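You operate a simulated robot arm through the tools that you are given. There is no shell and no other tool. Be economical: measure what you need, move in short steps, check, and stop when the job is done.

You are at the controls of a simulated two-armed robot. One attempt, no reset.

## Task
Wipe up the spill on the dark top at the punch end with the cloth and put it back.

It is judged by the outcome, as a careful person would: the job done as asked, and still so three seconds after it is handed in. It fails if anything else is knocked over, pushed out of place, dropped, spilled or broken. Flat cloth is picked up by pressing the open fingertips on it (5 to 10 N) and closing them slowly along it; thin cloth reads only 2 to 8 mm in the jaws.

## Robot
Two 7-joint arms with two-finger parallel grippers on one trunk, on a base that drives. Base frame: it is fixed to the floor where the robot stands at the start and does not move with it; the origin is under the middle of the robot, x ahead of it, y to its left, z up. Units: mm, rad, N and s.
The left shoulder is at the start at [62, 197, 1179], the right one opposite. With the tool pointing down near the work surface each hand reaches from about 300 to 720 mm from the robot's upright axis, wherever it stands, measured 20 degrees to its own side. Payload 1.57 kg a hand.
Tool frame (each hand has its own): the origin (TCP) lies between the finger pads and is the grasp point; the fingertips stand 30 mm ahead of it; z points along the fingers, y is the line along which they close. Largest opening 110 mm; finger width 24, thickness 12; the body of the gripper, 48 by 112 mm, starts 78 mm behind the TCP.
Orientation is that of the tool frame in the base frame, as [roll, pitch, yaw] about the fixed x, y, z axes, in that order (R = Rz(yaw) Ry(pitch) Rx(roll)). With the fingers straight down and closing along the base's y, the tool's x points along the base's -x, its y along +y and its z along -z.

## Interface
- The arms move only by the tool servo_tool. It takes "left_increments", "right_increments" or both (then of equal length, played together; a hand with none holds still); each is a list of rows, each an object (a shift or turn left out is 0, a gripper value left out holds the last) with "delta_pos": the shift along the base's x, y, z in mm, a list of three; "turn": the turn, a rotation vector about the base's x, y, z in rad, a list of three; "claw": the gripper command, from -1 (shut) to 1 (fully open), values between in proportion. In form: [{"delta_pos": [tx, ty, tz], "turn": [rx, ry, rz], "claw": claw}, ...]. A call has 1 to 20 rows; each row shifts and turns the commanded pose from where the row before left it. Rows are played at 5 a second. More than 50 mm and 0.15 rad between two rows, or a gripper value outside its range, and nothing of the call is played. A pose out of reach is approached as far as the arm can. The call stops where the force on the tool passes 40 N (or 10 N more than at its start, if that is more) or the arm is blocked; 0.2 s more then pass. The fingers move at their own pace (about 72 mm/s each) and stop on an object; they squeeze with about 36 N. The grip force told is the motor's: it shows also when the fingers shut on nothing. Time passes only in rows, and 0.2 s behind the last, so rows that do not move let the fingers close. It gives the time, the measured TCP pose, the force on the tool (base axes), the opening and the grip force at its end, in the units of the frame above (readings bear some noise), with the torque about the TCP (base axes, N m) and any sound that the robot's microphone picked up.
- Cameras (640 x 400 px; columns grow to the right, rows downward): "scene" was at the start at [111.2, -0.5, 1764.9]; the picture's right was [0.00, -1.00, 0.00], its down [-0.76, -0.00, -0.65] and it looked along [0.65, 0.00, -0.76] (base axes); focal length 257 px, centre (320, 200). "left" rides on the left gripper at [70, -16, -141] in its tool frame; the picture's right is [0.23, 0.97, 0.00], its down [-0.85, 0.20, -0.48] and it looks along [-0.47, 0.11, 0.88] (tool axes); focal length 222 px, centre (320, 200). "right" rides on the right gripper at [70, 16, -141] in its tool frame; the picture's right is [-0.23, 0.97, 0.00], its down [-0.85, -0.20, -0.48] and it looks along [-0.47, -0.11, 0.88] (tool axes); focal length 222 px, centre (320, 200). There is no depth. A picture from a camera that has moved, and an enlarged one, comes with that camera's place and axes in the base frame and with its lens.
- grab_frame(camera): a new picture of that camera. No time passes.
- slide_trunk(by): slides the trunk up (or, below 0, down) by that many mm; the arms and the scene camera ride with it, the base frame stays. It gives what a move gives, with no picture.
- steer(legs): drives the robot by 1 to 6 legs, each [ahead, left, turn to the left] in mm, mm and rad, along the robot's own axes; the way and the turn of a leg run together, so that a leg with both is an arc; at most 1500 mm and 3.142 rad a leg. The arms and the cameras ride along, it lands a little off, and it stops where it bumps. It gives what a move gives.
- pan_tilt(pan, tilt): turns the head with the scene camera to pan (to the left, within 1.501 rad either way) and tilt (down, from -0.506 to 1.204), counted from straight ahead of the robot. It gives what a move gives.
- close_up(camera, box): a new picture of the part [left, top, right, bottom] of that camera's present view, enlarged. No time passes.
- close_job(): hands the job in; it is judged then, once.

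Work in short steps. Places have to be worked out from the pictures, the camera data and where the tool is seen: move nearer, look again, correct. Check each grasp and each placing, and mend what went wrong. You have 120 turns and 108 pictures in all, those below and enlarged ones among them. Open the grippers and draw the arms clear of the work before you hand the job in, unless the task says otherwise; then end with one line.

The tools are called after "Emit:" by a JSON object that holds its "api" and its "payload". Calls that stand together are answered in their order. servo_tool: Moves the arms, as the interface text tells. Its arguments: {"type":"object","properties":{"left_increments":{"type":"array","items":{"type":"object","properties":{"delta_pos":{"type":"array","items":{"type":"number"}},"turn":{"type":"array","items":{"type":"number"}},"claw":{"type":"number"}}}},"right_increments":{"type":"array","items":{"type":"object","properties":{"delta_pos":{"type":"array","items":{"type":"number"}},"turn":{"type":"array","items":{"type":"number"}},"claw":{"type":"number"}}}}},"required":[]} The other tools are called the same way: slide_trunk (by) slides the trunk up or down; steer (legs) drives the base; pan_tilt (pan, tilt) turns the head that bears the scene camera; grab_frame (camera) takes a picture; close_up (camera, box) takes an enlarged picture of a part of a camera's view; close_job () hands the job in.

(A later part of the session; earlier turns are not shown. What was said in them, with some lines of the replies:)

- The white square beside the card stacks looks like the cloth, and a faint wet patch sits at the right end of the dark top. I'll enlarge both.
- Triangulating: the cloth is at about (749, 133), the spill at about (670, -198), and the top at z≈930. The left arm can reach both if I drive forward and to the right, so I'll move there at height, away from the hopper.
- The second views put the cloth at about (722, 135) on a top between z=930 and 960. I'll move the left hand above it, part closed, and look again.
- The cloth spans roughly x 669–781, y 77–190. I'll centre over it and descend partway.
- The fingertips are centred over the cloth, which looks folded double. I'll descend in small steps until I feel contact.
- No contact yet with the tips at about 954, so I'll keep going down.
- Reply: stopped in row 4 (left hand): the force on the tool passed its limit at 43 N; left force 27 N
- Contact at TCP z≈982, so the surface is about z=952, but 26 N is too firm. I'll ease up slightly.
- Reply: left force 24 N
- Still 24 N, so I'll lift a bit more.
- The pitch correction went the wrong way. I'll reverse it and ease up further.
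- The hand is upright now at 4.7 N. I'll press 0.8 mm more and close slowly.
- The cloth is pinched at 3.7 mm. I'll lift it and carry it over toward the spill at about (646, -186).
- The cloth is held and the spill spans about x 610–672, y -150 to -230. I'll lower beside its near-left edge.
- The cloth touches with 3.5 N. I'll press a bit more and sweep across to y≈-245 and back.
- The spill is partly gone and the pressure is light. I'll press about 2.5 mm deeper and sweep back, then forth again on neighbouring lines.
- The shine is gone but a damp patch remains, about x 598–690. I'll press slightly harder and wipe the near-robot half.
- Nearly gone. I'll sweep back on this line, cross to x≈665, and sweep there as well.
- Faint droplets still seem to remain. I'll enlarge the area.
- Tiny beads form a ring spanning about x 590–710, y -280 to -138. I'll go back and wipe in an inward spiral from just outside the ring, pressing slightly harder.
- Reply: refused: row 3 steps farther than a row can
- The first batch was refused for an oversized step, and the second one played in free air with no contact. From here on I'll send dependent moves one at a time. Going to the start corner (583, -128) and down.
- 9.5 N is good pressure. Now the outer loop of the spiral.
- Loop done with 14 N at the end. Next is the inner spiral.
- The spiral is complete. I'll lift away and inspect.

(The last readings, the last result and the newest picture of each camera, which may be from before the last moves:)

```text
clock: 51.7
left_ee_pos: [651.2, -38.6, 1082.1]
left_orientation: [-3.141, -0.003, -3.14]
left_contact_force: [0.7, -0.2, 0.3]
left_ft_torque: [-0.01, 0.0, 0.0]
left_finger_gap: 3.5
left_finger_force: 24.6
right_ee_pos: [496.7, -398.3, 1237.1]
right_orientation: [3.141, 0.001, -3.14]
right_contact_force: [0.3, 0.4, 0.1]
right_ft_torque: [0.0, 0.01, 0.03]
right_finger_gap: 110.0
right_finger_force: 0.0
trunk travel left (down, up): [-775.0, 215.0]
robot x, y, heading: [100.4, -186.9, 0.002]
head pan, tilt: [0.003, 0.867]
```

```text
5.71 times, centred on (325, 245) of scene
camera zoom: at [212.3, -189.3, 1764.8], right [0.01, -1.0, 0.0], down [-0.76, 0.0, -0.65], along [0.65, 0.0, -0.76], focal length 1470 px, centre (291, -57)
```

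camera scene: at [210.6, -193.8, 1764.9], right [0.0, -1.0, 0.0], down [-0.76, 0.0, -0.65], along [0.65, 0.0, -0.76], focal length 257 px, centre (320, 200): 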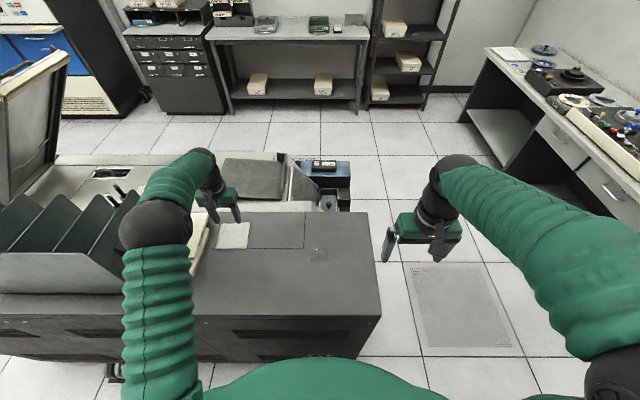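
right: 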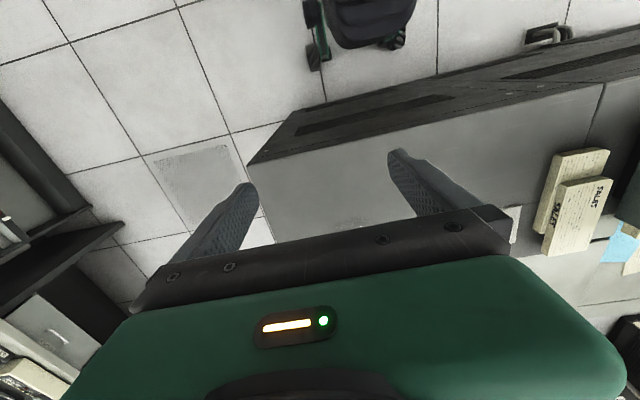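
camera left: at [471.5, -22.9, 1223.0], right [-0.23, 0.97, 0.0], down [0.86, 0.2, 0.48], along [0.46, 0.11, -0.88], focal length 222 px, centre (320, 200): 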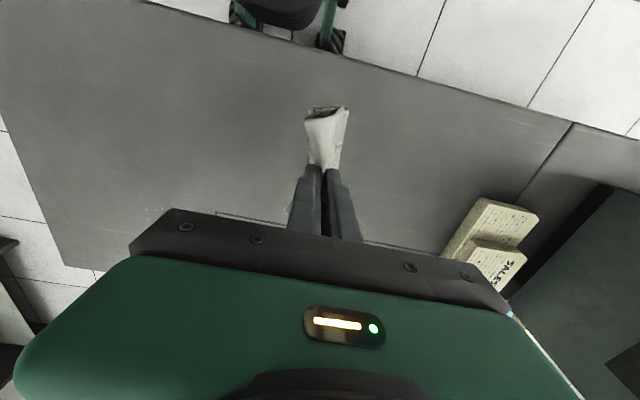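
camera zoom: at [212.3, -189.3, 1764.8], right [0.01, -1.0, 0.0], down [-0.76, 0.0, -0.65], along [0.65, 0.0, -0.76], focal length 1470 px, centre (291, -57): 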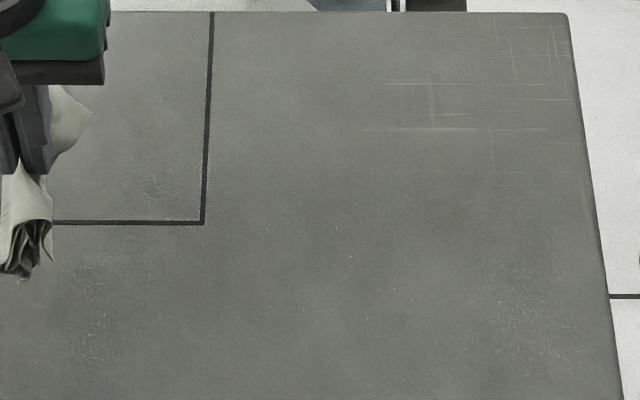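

Only a few pin-prick beads remain. I'll do one more pass with strokes along x to catch them.

Emit:
{"api": "servo_tool", "payload": {"left_increments": [{"delta_pos": [-18, -35, 0]}, {"delta_pos": [-18, -35, 0]}, {"delta_pos": [-18, -30, 0]}, {"delta_pos": [0, 0, -40]}, {"delta_pos": [0, 0, -40]}, {"delta_pos": [0, 0, -15]}, {"delta_pos": [0, 0, -5.5]}, {"delta_pos": [0, 0, 0]}]}}

Emit:
{"api": "servo_tool", "payload": {"left_increments": [{"delta_pos": [28, 0, 0]}, {"delta_pos": [28, 0, 0]}, {"delta_pos": [28, 0, 0]}, {"delta_pos": [28, 0, 0]}, {"delta_pos": [0, -14, 0]}, {"delta_pos": [-28, 0, 0]}, {"delta_pos": [-28, 0, 0]}, {"delta_pos": [-28, 0, 0]}, {"delta_pos": [-28, 0, 0]}, {"delta_pos": [0, -14, 0]}, {"delta_pos": [28, 0, 0]}, {"delta_pos": [28, 0, 0]}, {"delta_pos": [28, 0, 0]}, {"delta_pos": [28, 0, 0]}, {"delta_pos": [0, -14, 0]}, {"delta_pos": [-28, 0, 0]}, {"delta_pos": [-28, 0, 0]}, {"delta_pos": [-28, 0, 0]}, {"delta_pos": [-28, 0, 0]}, {"delta_pos": [0, -14, 0]}]}}

Emit:
{"api": "servo_tool", "payload": {"left_increments": [{"delta_pos": [28, 0, 0]}, {"delta_pos": [28, 0, 0]}, {"delta_pos": [28, 0, 0]}, {"delta_pos": [28, 0, 0]}, {"delta_pos": [0, -14, 0]}, {"delta_pos": [-28, 0, 0]}, {"delta_pos": [-28, 0, 0]}, {"delta_pos": [-28, 0, 0]}, {"delta_pos": [-28, 0, 0]}, {"delta_pos": [0, -14, 0]}, {"delta_pos": [28, 0, 0]}, {"delta_pos": [28, 0, 0]}, {"delta_pos": [28, 0, 0]}, {"delta_pos": [28, 0, 0]}, {"delta_pos": [0, -14, 0]}, {"delta_pos": [-28, 0, 0]}, {"delta_pos": [-28, 0, 0]}, {"delta_pos": [-28, 0, 0]}, {"delta_pos": [-28, 0, 0]}, {"delta_pos": [0, -14, 0]}]}}

Emit:
{"api": "servo_tool", "payload": {"left_increments": [{"delta_pos": [28, 0, 0]}, {"delta_pos": [28, 0, 0]}, {"delta_pos": [28, 0, 0]}, {"delta_pos": [28, 0, 0]}, {"delta_pos": [0, 0, 20]}, {"delta_pos": [0, 0, 40]}, {"delta_pos": [0, 0, 40]}, {"delta_pos": [-10, 45, 0]}, {"delta_pos": [-10, 45, 0]}, {"delta_pos": [-10, 45, 0]}, {"delta_pos": [-10, 45, 0]}, {"delta_pos": [-10, 40, 0]}, {"delta_pos": [0, 0, 0]}]}}

Emit:
{"api": "close_up", "payload": {"camera": "left", "box": [60, 0, 300, 220]}}

Emit:
{"api": "close_up", "payload": {"camera": "scene", "box": [280, 210, 370, 280]}}

```text
clock: 53.5
left_ee_pos: [594.8, -141.2, 984.1]
left_orientation: [-3.141, 0.004, -3.139]
left_contact_force: [0.3, 1.2, 28.7]
left_ft_torque: [0.1, -0.01, -0.02]
left_finger_gap: 3.6
left_finger_force: 24.3
right_ee_pos: [495.5, -400.9, 1239.9]
right_orientation: [-3.141, 0.001, -3.14]
right_contact_force: [-0.1, 0.6, -0.2]
right_ft_torque: [-0.03, -0.01, 0.0]
right_finger_gap: 110.0
right_finger_force: 0.0
trunk travel left (down, up): [-775.0, 215.0]
robot x, y, heading: [98.5, -185.2, -0.002]
head pan, tilt: [0.003, 0.867]
```

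```text
clock: 57.7
left_ee_pos: [594.4, -190.0, 985.1]
left_orientation: [-3.14, 0.005, -3.14]
left_contact_force: [3.7, 9.7, 35.2]
left_ft_torque: [0.36, -0.12, -0.03]
left_finger_gap: 3.6
left_finger_force: 23.9
right_ee_pos: [493.7, -395.7, 1240.2]
right_orientation: [-3.14, 0.003, -3.139]
right_contact_force: [0.3, -0.6, -0.4]
right_ft_torque: [0.0, 0.0, 0.02]
right_finger_gap: 109.8
right_finger_force: 0.1
trunk travel left (down, up): [-775.0, 215.0]
robot x, y, heading: [97.0, -184.5, 0.004]
head pan, tilt: [0.003, 0.867]
```

```text
clock: 61.9
left_ee_pos: [595.8, -247.1, 984.0]
left_orientation: [3.141, -0.004, -3.134]
left_contact_force: [-3.6, 3.7, 18.0]
left_ft_torque: [0.18, 0.12, 0.03]
left_finger_gap: 3.2
left_finger_force: 23.9
right_ee_pos: [496.8, -397.8, 1238.0]
right_orientation: [-3.141, 0.003, -3.14]
right_contact_force: [-0.1, 0.4, 0.1]
right_ft_torque: [-0.03, 0.03, -0.01]
right_finger_gap: 110.4
right_finger_force: 0.1
trunk travel left (down, up): [-775.0, 215.0]
robot x, y, heading: [103.3, -191.2, 0.002]
head pan, tilt: [0.003, 0.867]
```

```text
clock: 64.7
left_ee_pos: [657.6, -28.9, 1081.5]
left_orientation: [3.141, -0.001, -3.141]
left_contact_force: [-0.2, 0.8, -1.2]
left_ft_torque: [-0.03, 0.01, -0.01]
left_finger_gap: 3.6
left_finger_force: 24.4
right_ee_pos: [497.5, -398.4, 1238.4]
right_orientation: [-3.141, -0.002, -3.141]
right_contact_force: [0.3, 0.3, -0.2]
right_ft_torque: [0.01, 0.01, 0.02]
right_finger_gap: 109.9
right_finger_force: 0.0
trunk travel left (down, up): [-775.0, 215.0]
robot x, y, heading: [102.3, -187.0, -0.003]
head pan, tilt: [0.003, 0.867]
```

```text
1.82 times, centred on (180, 110) of left
camera zoom: at [589.3, -45.1, 1222.9], right [-0.23, 0.97, 0.0], down [0.86, 0.2, 0.48], along [0.46, 0.11, -0.88], focal length 404 px, centre (574, 364)
```

zoom: 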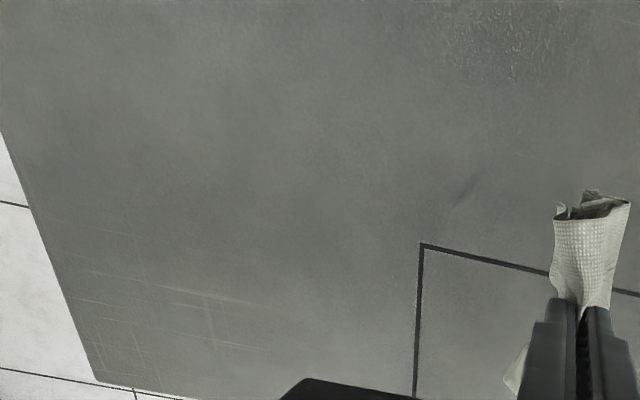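

```text
5.71 times, centred on (325, 245) of scene
camera zoom: at [211.7, -188.7, 1764.9], right [0.01, -1.0, 0.0], down [-0.76, 0.0, -0.65], along [0.65, 0.0, -0.76], focal length 1470 px, centre (291, -57)
```

zoom: 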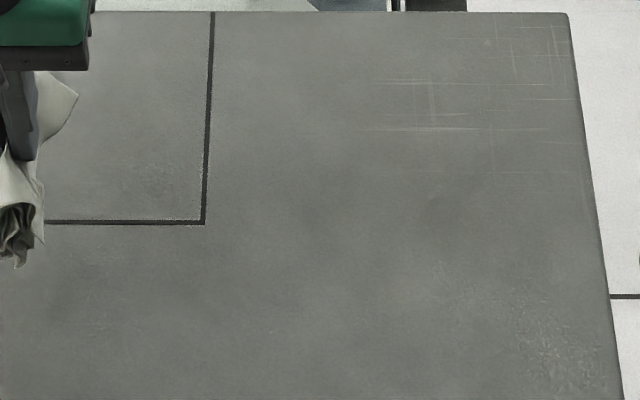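

The top is clean. Now I'll carry the cloth back above its original spot (726, 136).

Emit:
{"api": "servo_tool", "payload": {"left_increments": [{"delta_pos": [14, 33, 10]}, {"delta_pos": [14, 33, 10]}, {"delta_pos": [14, 33, 0]}, {"delta_pos": [14, 33, 0]}, {"delta_pos": [13, 33, 0]}, {"delta_pos": [0, 0, 0]}]}}

Emit:
{"api": "grab_frame", "payload": {"camera": "left"}}

Emit:
{"api": "close_up", "payload": {"camera": "scene", "box": [160, 160, 340, 280]}}

```text
clock: 66.1
left_ee_pos: [727.3, 134.7, 1100.8]
left_orientation: [-3.141, -0.002, -3.141]
left_contact_force: [0.1, 0.5, 0.2]
left_ft_torque: [0.02, 0.01, -0.01]
left_finger_gap: 3.2
left_finger_force: 24.5
right_ee_pos: [498.4, -397.3, 1237.6]
right_orientation: [-3.141, -0.001, -3.139]
right_contact_force: [0.0, -0.2, 0.4]
right_ft_torque: [0.01, -0.01, 0.02]
right_finger_gap: 110.3
right_finger_force: 0.1
trunk travel left (down, up): [-775.0, 215.0]
robot x, y, heading: [103.2, -189.7, 0.003]
head pan, tilt: [0.003, 0.867]
```

```text
79 pictures are left
camera left: at [658.0, 118.3, 1241.7], right [-0.23, 0.97, 0.0], down [0.86, 0.2, 0.48], along [0.46, 0.11, -0.88], focal length 222 px, centre (320, 200)
```

left: 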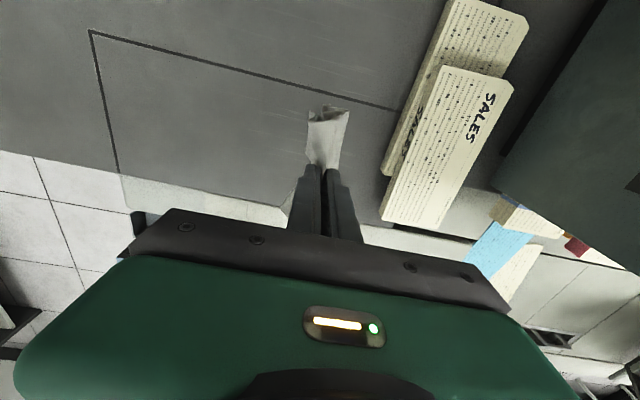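

```text
3.33 times, centred on (250, 220) of scene
camera zoom: at [212.4, -187.8, 1764.8], right [0.01, -1.0, 0.0], down [-0.76, 0.0, -0.65], along [0.65, 0.0, -0.76], focal length 857 px, centre (553, 133)
```

zoom: 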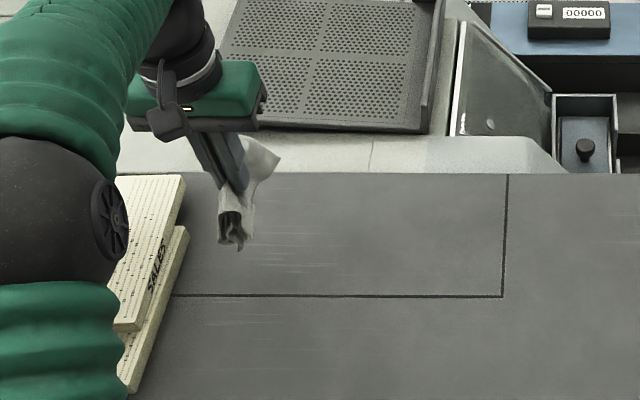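

The cloth hangs over its own place and the stacks are clear of it. I'll lower to light contact.

Emit:
{"api": "servo_tool", "payload": {"left_increments": [{"delta_pos": [0, 0, -40]}, {"delta_pos": [0, 0, -40]}, {"delta_pos": [0, 0, -20]}, {"delta_pos": [0, 0, -10]}, {"delta_pos": [0, 0, -4]}, {"delta_pos": [0, 0, 0]}]}}

Emit:
{"api": "grab_frame", "payload": {"camera": "left"}}

```text
clock: 67.5
left_ee_pos: [727.6, 135.1, 987.0]
left_orientation: [3.14, -0.001, -3.142]
left_contact_force: [-0.9, 0.6, 1.8]
left_ft_torque: [0.0, 0.0, 0.0]
left_finger_gap: 3.6
left_finger_force: 24.3
right_ee_pos: [497.7, -398.4, 1238.3]
right_orientation: [-3.141, 0.001, -3.139]
right_contact_force: [0.2, 0.9, -0.2]
right_ft_torque: [-0.02, 0.02, 0.02]
right_finger_gap: 109.9
right_finger_force: 0.1
trunk travel left (down, up): [-775.0, 215.0]
robot x, y, heading: [101.1, -189.3, 0.001]
head pan, tilt: [0.003, 0.867]
```

```text
77 pictures are left
camera left: at [658.3, 118.4, 1128.2], right [-0.23, 0.97, 0.0], down [0.86, 0.2, 0.48], along [0.46, 0.11, -0.88], focal length 222 px, centre (320, 200)
```

left: 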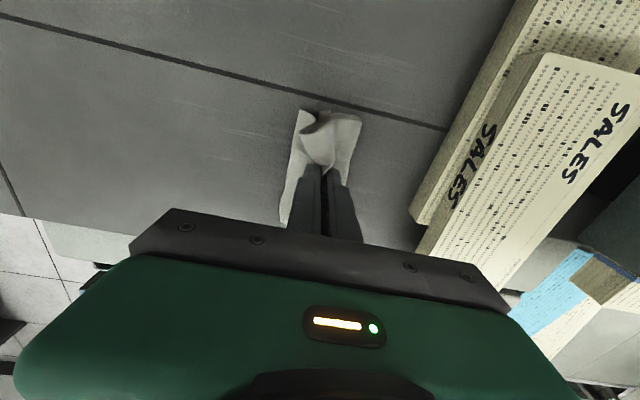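

Light contact. I'll press 2 mm and open slowly, so the fingertips spread the cloth as they part.

Emit:
{"api": "servo_tool", "payload": {"left_increments": [{"delta_pos": [0, 0, -2]}, {"claw": -0.8}, {"claw": -0.7, "delta_pos": [0, 0, -1]}, {"claw": -0.6}, {"claw": -0.5}, {"claw": -0.4}, {"claw": -0.3}, {"claw": -0.2}, {"claw": -0.1}, {"claw": 0.0}, {"claw": 0.1}, {"delta_pos": [0, 0, 0]}]}}

Emit:
{"api": "grab_frame", "payload": {"camera": "left"}}

```text
clock: 70.1
left_ee_pos: [727.7, 134.8, 984.9]
left_orientation: [3.141, -0.001, -3.14]
left_contact_force: [0.5, -1.2, 5.6]
left_ft_torque: [0.12, 0.02, 0.01]
left_finger_gap: 59.0
left_finger_force: 0.1
right_ee_pos: [496.8, -399.7, 1238.1]
right_orientation: [3.141, 0.001, -3.139]
right_contact_force: [0.3, 0.4, -1.1]
right_ft_torque: [0.01, 0.0, -0.01]
right_finger_gap: 110.0
right_finger_force: 0.0
trunk travel left (down, up): [-775.0, 215.0]
robot x, y, heading: [102.1, -193.3, 0.002]
head pan, tilt: [0.003, 0.867]
```

```text
76 pictures are left
camera left: at [659.0, 117.7, 1125.3], right [-0.23, 0.97, 0.0], down [0.86, 0.2, 0.48], along [0.46, 0.11, -0.88], focal length 222 px, centre (320, 200)
```

left: 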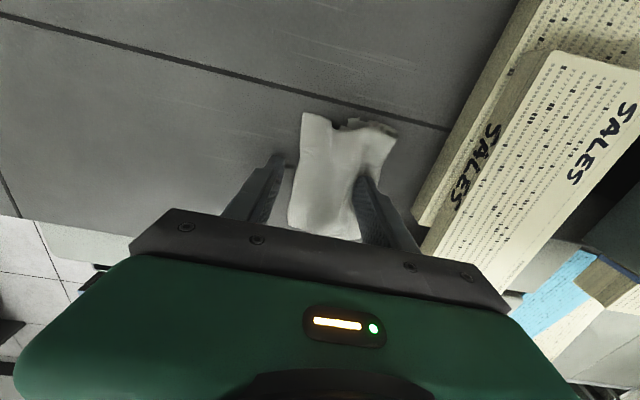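

The cloth has been laid and partly spread. I'll lift straight up and look.

Emit:
{"api": "servo_tool", "payload": {"left_increments": [{"delta_pos": [0, 0, 5]}, {"delta_pos": [0, 0, 20]}, {"delta_pos": [0, 0, 40]}, {"delta_pos": [0, 0, 45]}, {"delta_pos": [0, -30, 0]}, {"delta_pos": [0, -40, 0]}, {"delta_pos": [0, -40, 0]}, {"delta_pos": [0, 0, 0]}]}}

Emit:
{"api": "close_up", "payload": {"camera": "scene", "box": [160, 160, 340, 280]}}

Emit:
{"api": "grab_frame", "payload": {"camera": "left"}}

```text
clock: 71.9
left_ee_pos: [729.7, 22.3, 1094.2]
left_orientation: [3.14, 0.0, -3.14]
left_contact_force: [0.6, 0.6, -0.3]
left_ft_torque: [0.02, 0.04, -0.02]
left_finger_gap: 60.6
left_finger_force: 0.0
right_ee_pos: [496.5, -399.6, 1237.2]
right_orientation: [3.141, 0.002, -3.14]
right_contact_force: [0.7, 0.0, 0.2]
right_ft_torque: [0.03, 0.01, 0.0]
right_finger_gap: 110.0
right_finger_force: 0.0
trunk travel left (down, up): [-775.0, 215.0]
robot x, y, heading: [101.2, -190.0, 0.002]
head pan, tilt: [0.003, 0.867]
```

```text
3.33 times, centred on (250, 220) of scene
camera zoom: at [212.4, -190.3, 1764.8], right [0.0, -1.0, 0.0], down [-0.76, 0.0, -0.65], along [0.65, 0.0, -0.76], focal length 857 px, centre (553, 133)
```

zoom: 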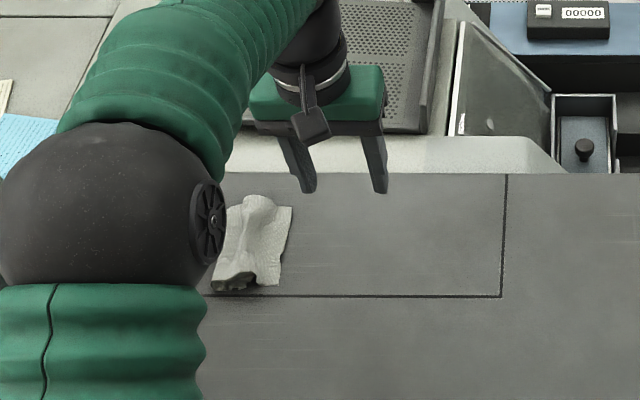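

```text
74 pictures are left
camera left: at [659.8, 6.2, 1235.3], right [-0.23, 0.97, 0.0], down [0.86, 0.2, 0.48], along [0.46, 0.11, -0.88], focal length 222 px, centre (320, 200)
```

left: 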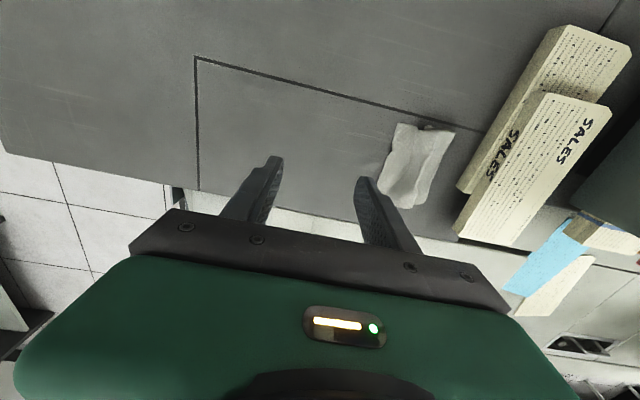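

The cloth is back in its footprint but bunched to about 75 mm of its 110 mm width. I'll smooth it gently by pressing with nearly closed tips at its middle and opening them outward.

Emit:
{"api": "servo_tool", "payload": {"left_increments": [{"delta_pos": [-2, 38, 0], "claw": -0.75}, {"delta_pos": [-3, 38, 0]}, {"delta_pos": [-2, 38, 0]}, {"delta_pos": [0, 0, -40]}, {"delta_pos": [0, 0, -40]}, {"delta_pos": [0, 0, -20]}, {"delta_pos": [0, 0, -8]}, {"delta_pos": [0, 0, -2]}, {"delta_pos": [0, 0, 0]}]}}

Emit:
{"api": "grab_frame", "payload": {"camera": "left"}}

```text
clock: 73.9
left_ee_pos: [720.7, 138.5, 984.6]
left_orientation: [3.141, 0.001, -3.138]
left_contact_force: [0.3, 0.4, 4.8]
left_ft_torque: [0.08, 0.01, -0.01]
left_finger_gap: 13.6
left_finger_force: 0.2
right_ee_pos: [497.9, -398.1, 1238.5]
right_orientation: [3.141, 0.0, -3.142]
right_contact_force: [0.5, 0.9, -0.8]
right_ft_torque: [0.01, 0.0, 0.01]
right_finger_gap: 110.0
right_finger_force: 0.0
trunk travel left (down, up): [-775.0, 215.0]
robot x, y, heading: [106.0, -186.6, 0.006]
head pan, tilt: [0.003, 0.867]
```

```text
73 pictures are left
camera left: at [651.4, 122.2, 1125.3], right [-0.23, 0.97, 0.0], down [0.85, 0.2, 0.48], along [0.47, 0.11, -0.88], focal length 222 px, centre (320, 200)
```

left: 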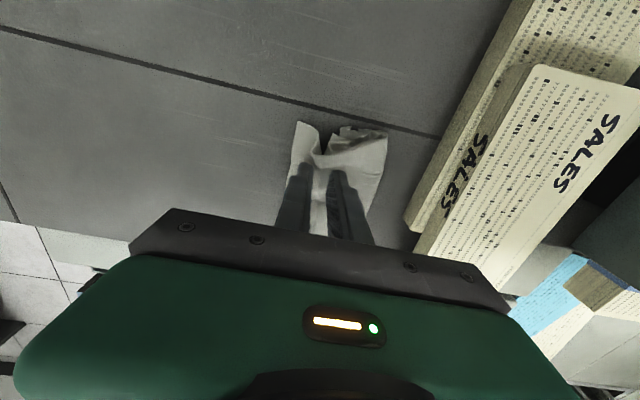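

The tips rest on the cloth at 5 N. I'll open them slowly to spread it, then lift.

Emit:
{"api": "servo_tool", "payload": {"left_increments": [{"delta_pos": [0, -2, -1], "claw": -0.65}, {"claw": -0.55}, {"claw": -0.45}, {"claw": -0.35}, {"claw": -0.25}, {"claw": -0.15}, {"claw": -0.05}, {"claw": 0.05}, {"claw": 0.15}, {"claw": 0.25}, {"delta_pos": [0, 0, 0]}, {"delta_pos": [0, 0, 8]}, {"delta_pos": [0, 0, 30]}, {"delta_pos": [0, 0, 40]}, {"delta_pos": [0, 0, 40]}, {"delta_pos": [0, -40, 0]}, {"delta_pos": [0, -40, 0]}, {"delta_pos": [0, -30, 0]}, {"delta_pos": [0, 0, 0]}]}}

Emit:
{"api": "close_up", "payload": {"camera": "scene", "box": [160, 160, 340, 280]}}

Emit:
{"api": "grab_frame", "payload": {"camera": "left"}}

```text
clock: 77.9
left_ee_pos: [719.9, 24.8, 1102.5]
left_orientation: [-3.141, -0.002, -3.14]
left_contact_force: [-0.1, -0.3, 0.1]
left_ft_torque: [-0.03, 0.02, 0.02]
left_finger_gap: 69.1
left_finger_force: 0.1
right_ee_pos: [498.1, -399.0, 1238.3]
right_orientation: [3.141, -0.001, -3.14]
right_contact_force: [-0.1, 0.8, -0.8]
right_ft_torque: [-0.03, -0.01, -0.02]
right_finger_gap: 109.8
right_finger_force: 0.0
trunk travel left (down, up): [-775.0, 215.0]
robot x, y, heading: [101.7, -190.6, -0.001]
head pan, tilt: [0.003, 0.867]
```

```text
3.33 times, centred on (250, 220) of scene
camera zoom: at [212.5, -189.5, 1764.8], right [0.0, -1.0, 0.0], down [-0.76, 0.0, -0.65], along [0.65, 0.0, -0.76], focal length 857 px, centre (553, 133)
```

zoom: 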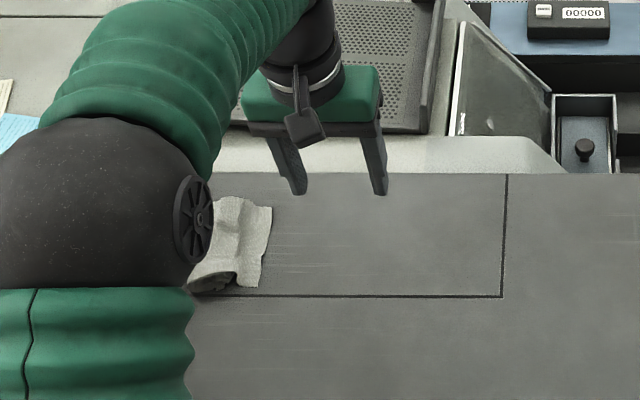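

```text
71 pictures are left
camera left: at [651.8, 8.8, 1242.9], right [-0.23, 0.97, 0.0], down [0.86, 0.2, 0.48], along [0.46, 0.11, -0.88], focal length 222 px, centre (320, 200)
```

left: 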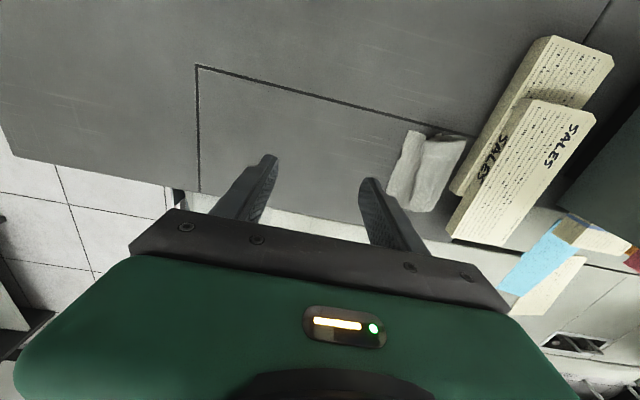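

The cloth slid about 30 mm toward the stacks. I'll press on it lightly and drag it back toward -y.

Emit:
{"api": "servo_tool", "payload": {"left_increments": [{"delta_pos": [0, 42, 0], "claw": -0.45}, {"delta_pos": [0, 45, 0]}, {"delta_pos": [0, 45, 0]}, {"delta_pos": [0, 0, -40]}, {"delta_pos": [0, 0, -40]}, {"delta_pos": [0, 0, -25]}, {"delta_pos": [0, 0, -8]}, {"delta_pos": [0, 0, -4]}, {"delta_pos": [0, 0, 0]}]}}

Emit:
{"api": "grab_frame", "payload": {"camera": "left"}}

```text
clock: 79.9
left_ee_pos: [719.2, 157.9, 985.4]
left_orientation: [-3.141, -0.001, -3.14]
left_contact_force: [-0.1, 0.3, 1.8]
left_ft_torque: [0.05, -0.01, 0.01]
left_finger_gap: 30.6
left_finger_force: 0.2
right_ee_pos: [497.1, -398.2, 1238.7]
right_orientation: [3.14, 0.001, -3.139]
right_contact_force: [0.1, 0.2, 0.4]
right_ft_torque: [-0.01, 0.0, 0.02]
right_finger_gap: 109.9
right_finger_force: 0.1
trunk travel left (down, up): [-775.0, 215.0]
robot x, y, heading: [99.1, -190.6, 0.003]
head pan, tilt: [0.003, 0.867]
```

```text
70 pictures are left
camera left: at [651.3, 142.0, 1125.8], right [-0.23, 0.97, 0.0], down [0.86, 0.2, 0.48], along [0.46, 0.11, -0.88], focal length 222 px, centre (320, 200)
```

left: 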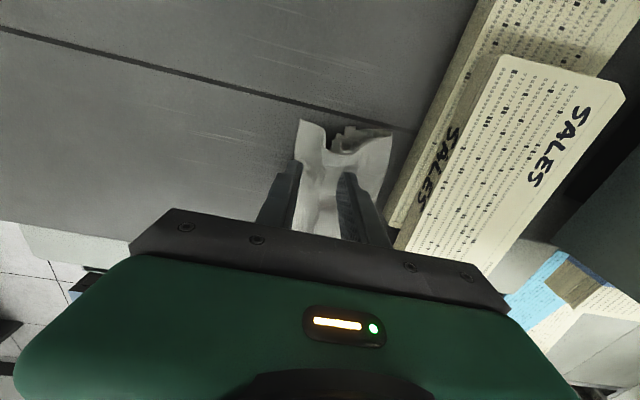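

Both tips are on the cloth. I'll press a little more, drag -y by 30 mm, and lift.

Emit:
{"api": "servo_tool", "payload": {"left_increments": [{"delta_pos": [0, 0, -2]}, {"delta_pos": [0, -6, 0]}, {"delta_pos": [0, -6, 0]}, {"delta_pos": [0, -6, 0]}, {"delta_pos": [0, -6, 0]}, {"delta_pos": [0, -6, 0]}, {"delta_pos": [0, 0, 0]}]}}

Emit:
{"api": "grab_frame", "payload": {"camera": "left"}}

```text
clock: 81.5
left_ee_pos: [720.9, 129.7, 984.4]
left_orientation: [3.141, 0.0, -3.14]
left_contact_force: [0.2, 3.1, 14.7]
left_ft_torque: [0.4, 0.1, -0.04]
left_finger_gap: 33.4
left_finger_force: 1.6
right_ee_pos: [496.1, -397.7, 1239.3]
right_orientation: [3.14, 0.001, -3.139]
right_contact_force: [-0.1, 0.3, 0.5]
right_ft_torque: [-0.04, -0.01, 0.0]
right_finger_gap: 110.1
right_finger_force: 0.1
trunk travel left (down, up): [-775.0, 215.0]
robot x, y, heading: [97.4, -186.3, 0.006]
head pan, tilt: [0.003, 0.867]
```

```text
69 pictures are left
camera left: at [650.4, 112.8, 1124.3], right [-0.23, 0.97, 0.0], down [0.85, 0.2, 0.48], along [0.47, 0.11, -0.88], focal length 222 px, centre (320, 200)
```

left: 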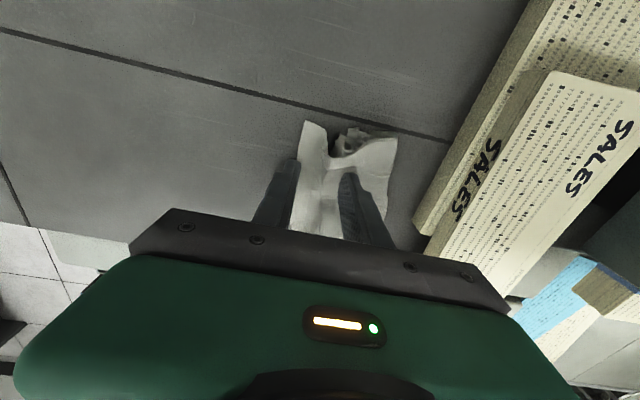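

The cloth moved with the hand and is clear of the stacks again. I'll lift and check.

Emit:
{"api": "servo_tool", "payload": {"left_increments": [{"delta_pos": [0, 0, 4]}, {"delta_pos": [0, 0, 20]}, {"delta_pos": [0, 0, 45]}, {"delta_pos": [0, 0, 45]}, {"delta_pos": [0, -45, 0]}, {"delta_pos": [0, -45, 0]}, {"delta_pos": [0, -45, 0]}, {"delta_pos": [0, 0, 0]}]}}

Emit:
{"api": "close_up", "payload": {"camera": "scene", "box": [160, 160, 340, 280]}}

Emit:
{"api": "close_up", "payload": {"camera": "left", "box": [340, 50, 640, 250]}}

```text
clock: 83.3
left_ee_pos: [722.1, -8.9, 1098.1]
left_orientation: [-3.14, -0.001, -3.14]
left_contact_force: [0.9, 0.0, 0.3]
left_ft_torque: [0.01, 0.0, -0.01]
left_finger_gap: 30.4
left_finger_force: 0.1
right_ee_pos: [498.9, -399.5, 1237.2]
right_orientation: [-3.141, 0.001, -3.139]
right_contact_force: [0.1, -0.3, -0.1]
right_ft_torque: [0.0, 0.0, 0.04]
right_finger_gap: 110.0
right_finger_force: 0.1
trunk travel left (down, up): [-775.0, 215.0]
robot x, y, heading: [99.7, -186.8, 0.003]
head pan, tilt: [0.003, 0.867]
```

```text
3.33 times, centred on (250, 220) of scene
camera zoom: at [212.6, -190.1, 1764.8], right [0.0, -1.0, 0.0], down [-0.76, 0.0, -0.65], along [0.65, 0.0, -0.76], focal length 857 px, centre (553, 133)
```

zoom: 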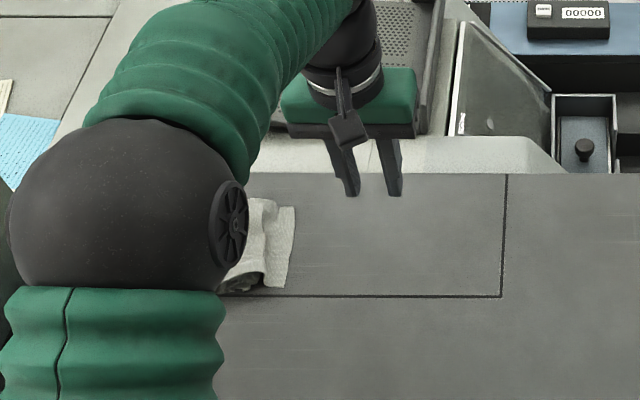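

```text
2.00 times, centred on (490, 150) of left
camera zoom: at [653.2, -24.5, 1239.1], right [-0.23, 0.97, 0.0], down [0.86, 0.2, 0.48], along [0.46, 0.11, -0.88], focal length 444 px, centre (-20, 300)
```

zoom: 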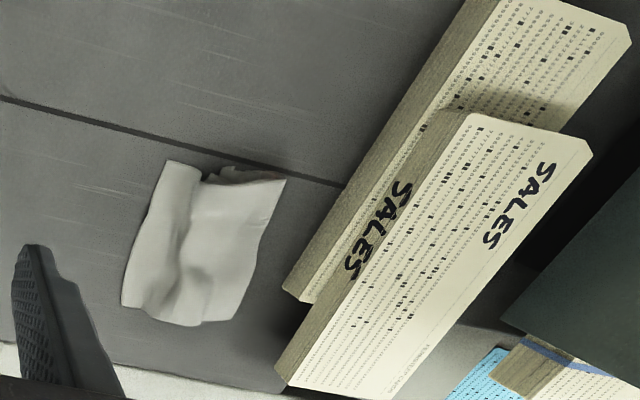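

The cloth lies fairly flat inside its original footprint, clear of the stacks. I'll raise the arm, retract it, open the gripper and do a final check.

Emit:
{"api": "servo_tool", "payload": {"left_increments": [{"delta_pos": [0, 0, 45], "claw": 1}, {"delta_pos": [0, 0, 45]}, {"delta_pos": [0, 0, 40]}, {"delta_pos": [-40, 0, 0]}, {"delta_pos": [-40, 0, 0]}, {"delta_pos": [-40, 10, 0]}, {"delta_pos": [-40, 10, 0]}, {"delta_pos": [-40, 0, 0]}, {"delta_pos": [0, 0, 0]}]}}

Emit:
{"api": "grab_frame", "payload": {"camera": "scene"}}

Emit:
{"api": "close_up", "payload": {"camera": "scene", "box": [160, 190, 400, 340]}}

```text
clock: 85.3
left_ee_pos: [522.1, 13.3, 1224.7]
left_orientation: [3.141, -0.003, 3.141]
left_contact_force: [0.0, -0.2, 0.1]
left_ft_torque: [0.02, -0.02, 0.01]
left_finger_gap: 110.1
left_finger_force: 0.1
right_ee_pos: [498.8, -398.8, 1237.6]
right_orientation: [3.141, -0.001, -3.139]
right_contact_force: [0.6, -0.5, 0.2]
right_ft_torque: [-0.01, 0.01, 0.01]
right_finger_gap: 110.1
right_finger_force: 0.0
trunk travel left (down, up): [-775.0, 215.0]
robot x, y, heading: [101.5, -186.3, -0.001]
head pan, tilt: [0.003, 0.867]
```

```text
66 pictures are left
camera scene: at [211.5, -189.7, 1764.8], right [0.01, -1.0, 0.0], down [-0.76, 0.0, -0.65], along [0.65, 0.0, -0.76], focal length 257 px, centre (320, 200)
```

scene: 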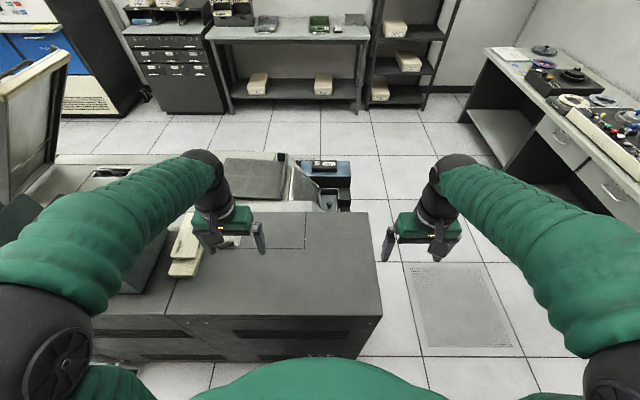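

```text
2.67 times, centred on (280, 265) of scene
camera zoom: at [211.5, -189.7, 1764.8], right [0.01, -1.0, 0.0], down [-0.76, 0.0, -0.65], along [0.65, 0.0, -0.76], focal length 686 px, centre (427, 27)
```

zoom: 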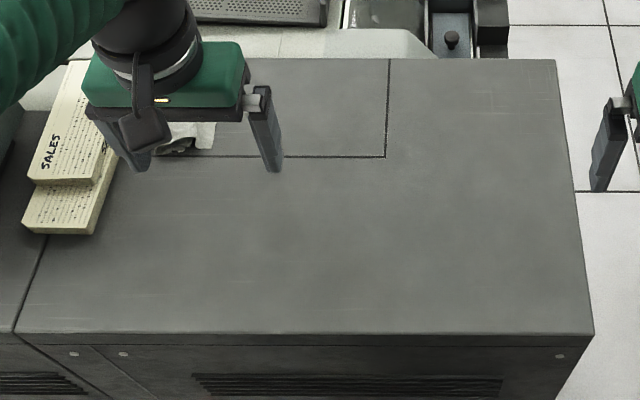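

The top is clean, the cloth is in place and the stacks are undisturbed. I'll back the base off by 100 mm to clear the work.

Emit:
{"api": "steer", "payload": {"legs": [[-100, 0, 0]]}}

Emit:
{"api": "close_up", "payload": {"camera": "scene", "box": [140, 130, 400, 300]}}

```text
clock: 86.5
left_ee_pos: [427.6, 13.0, 1223.7]
left_orientation: [3.141, -0.007, -3.14]
left_contact_force: [1.1, 0.1, -0.2]
left_ft_torque: [-0.02, 0.01, -0.02]
left_finger_gap: 110.1
left_finger_force: 0.1
right_ee_pos: [401.9, -398.4, 1236.4]
right_orientation: [-3.141, -0.006, -3.138]
right_contact_force: [-0.6, 0.2, -0.3]
right_ft_torque: [0.0, -0.01, 0.0]
right_finger_gap: 110.0
right_finger_force: 0.0
trunk travel left (down, up): [-775.0, 215.0]
robot x, y, heading: [0.2, -187.9, -0.002]
head pan, tilt: [0.003, 0.867]
```

```text
2.35 times, centred on (270, 215) of scene
camera zoom: at [120.8, -189.7, 1764.1], right [0.01, -1.0, 0.0], down [-0.77, 0.0, -0.64], along [0.64, 0.0, -0.77], focal length 605 px, centre (438, 165)
```

zoom: 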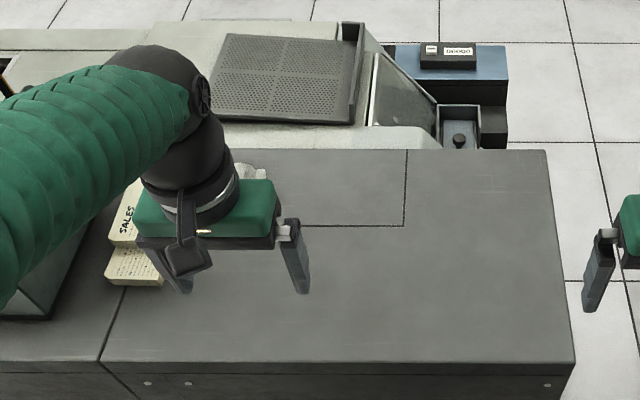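

The top shows no spill, the cloth is back, the grippers are open and the arms are clear. Handing in.

Emit:
{"api": "close_job", "payload": {}}

```text
The job is handed in.
```

I wiped up the spill at the punch end; the last close-ups show no liquid left. The cloth is back in its spot, a little creased and narrower than it was, and I saw nothing else disturbed.
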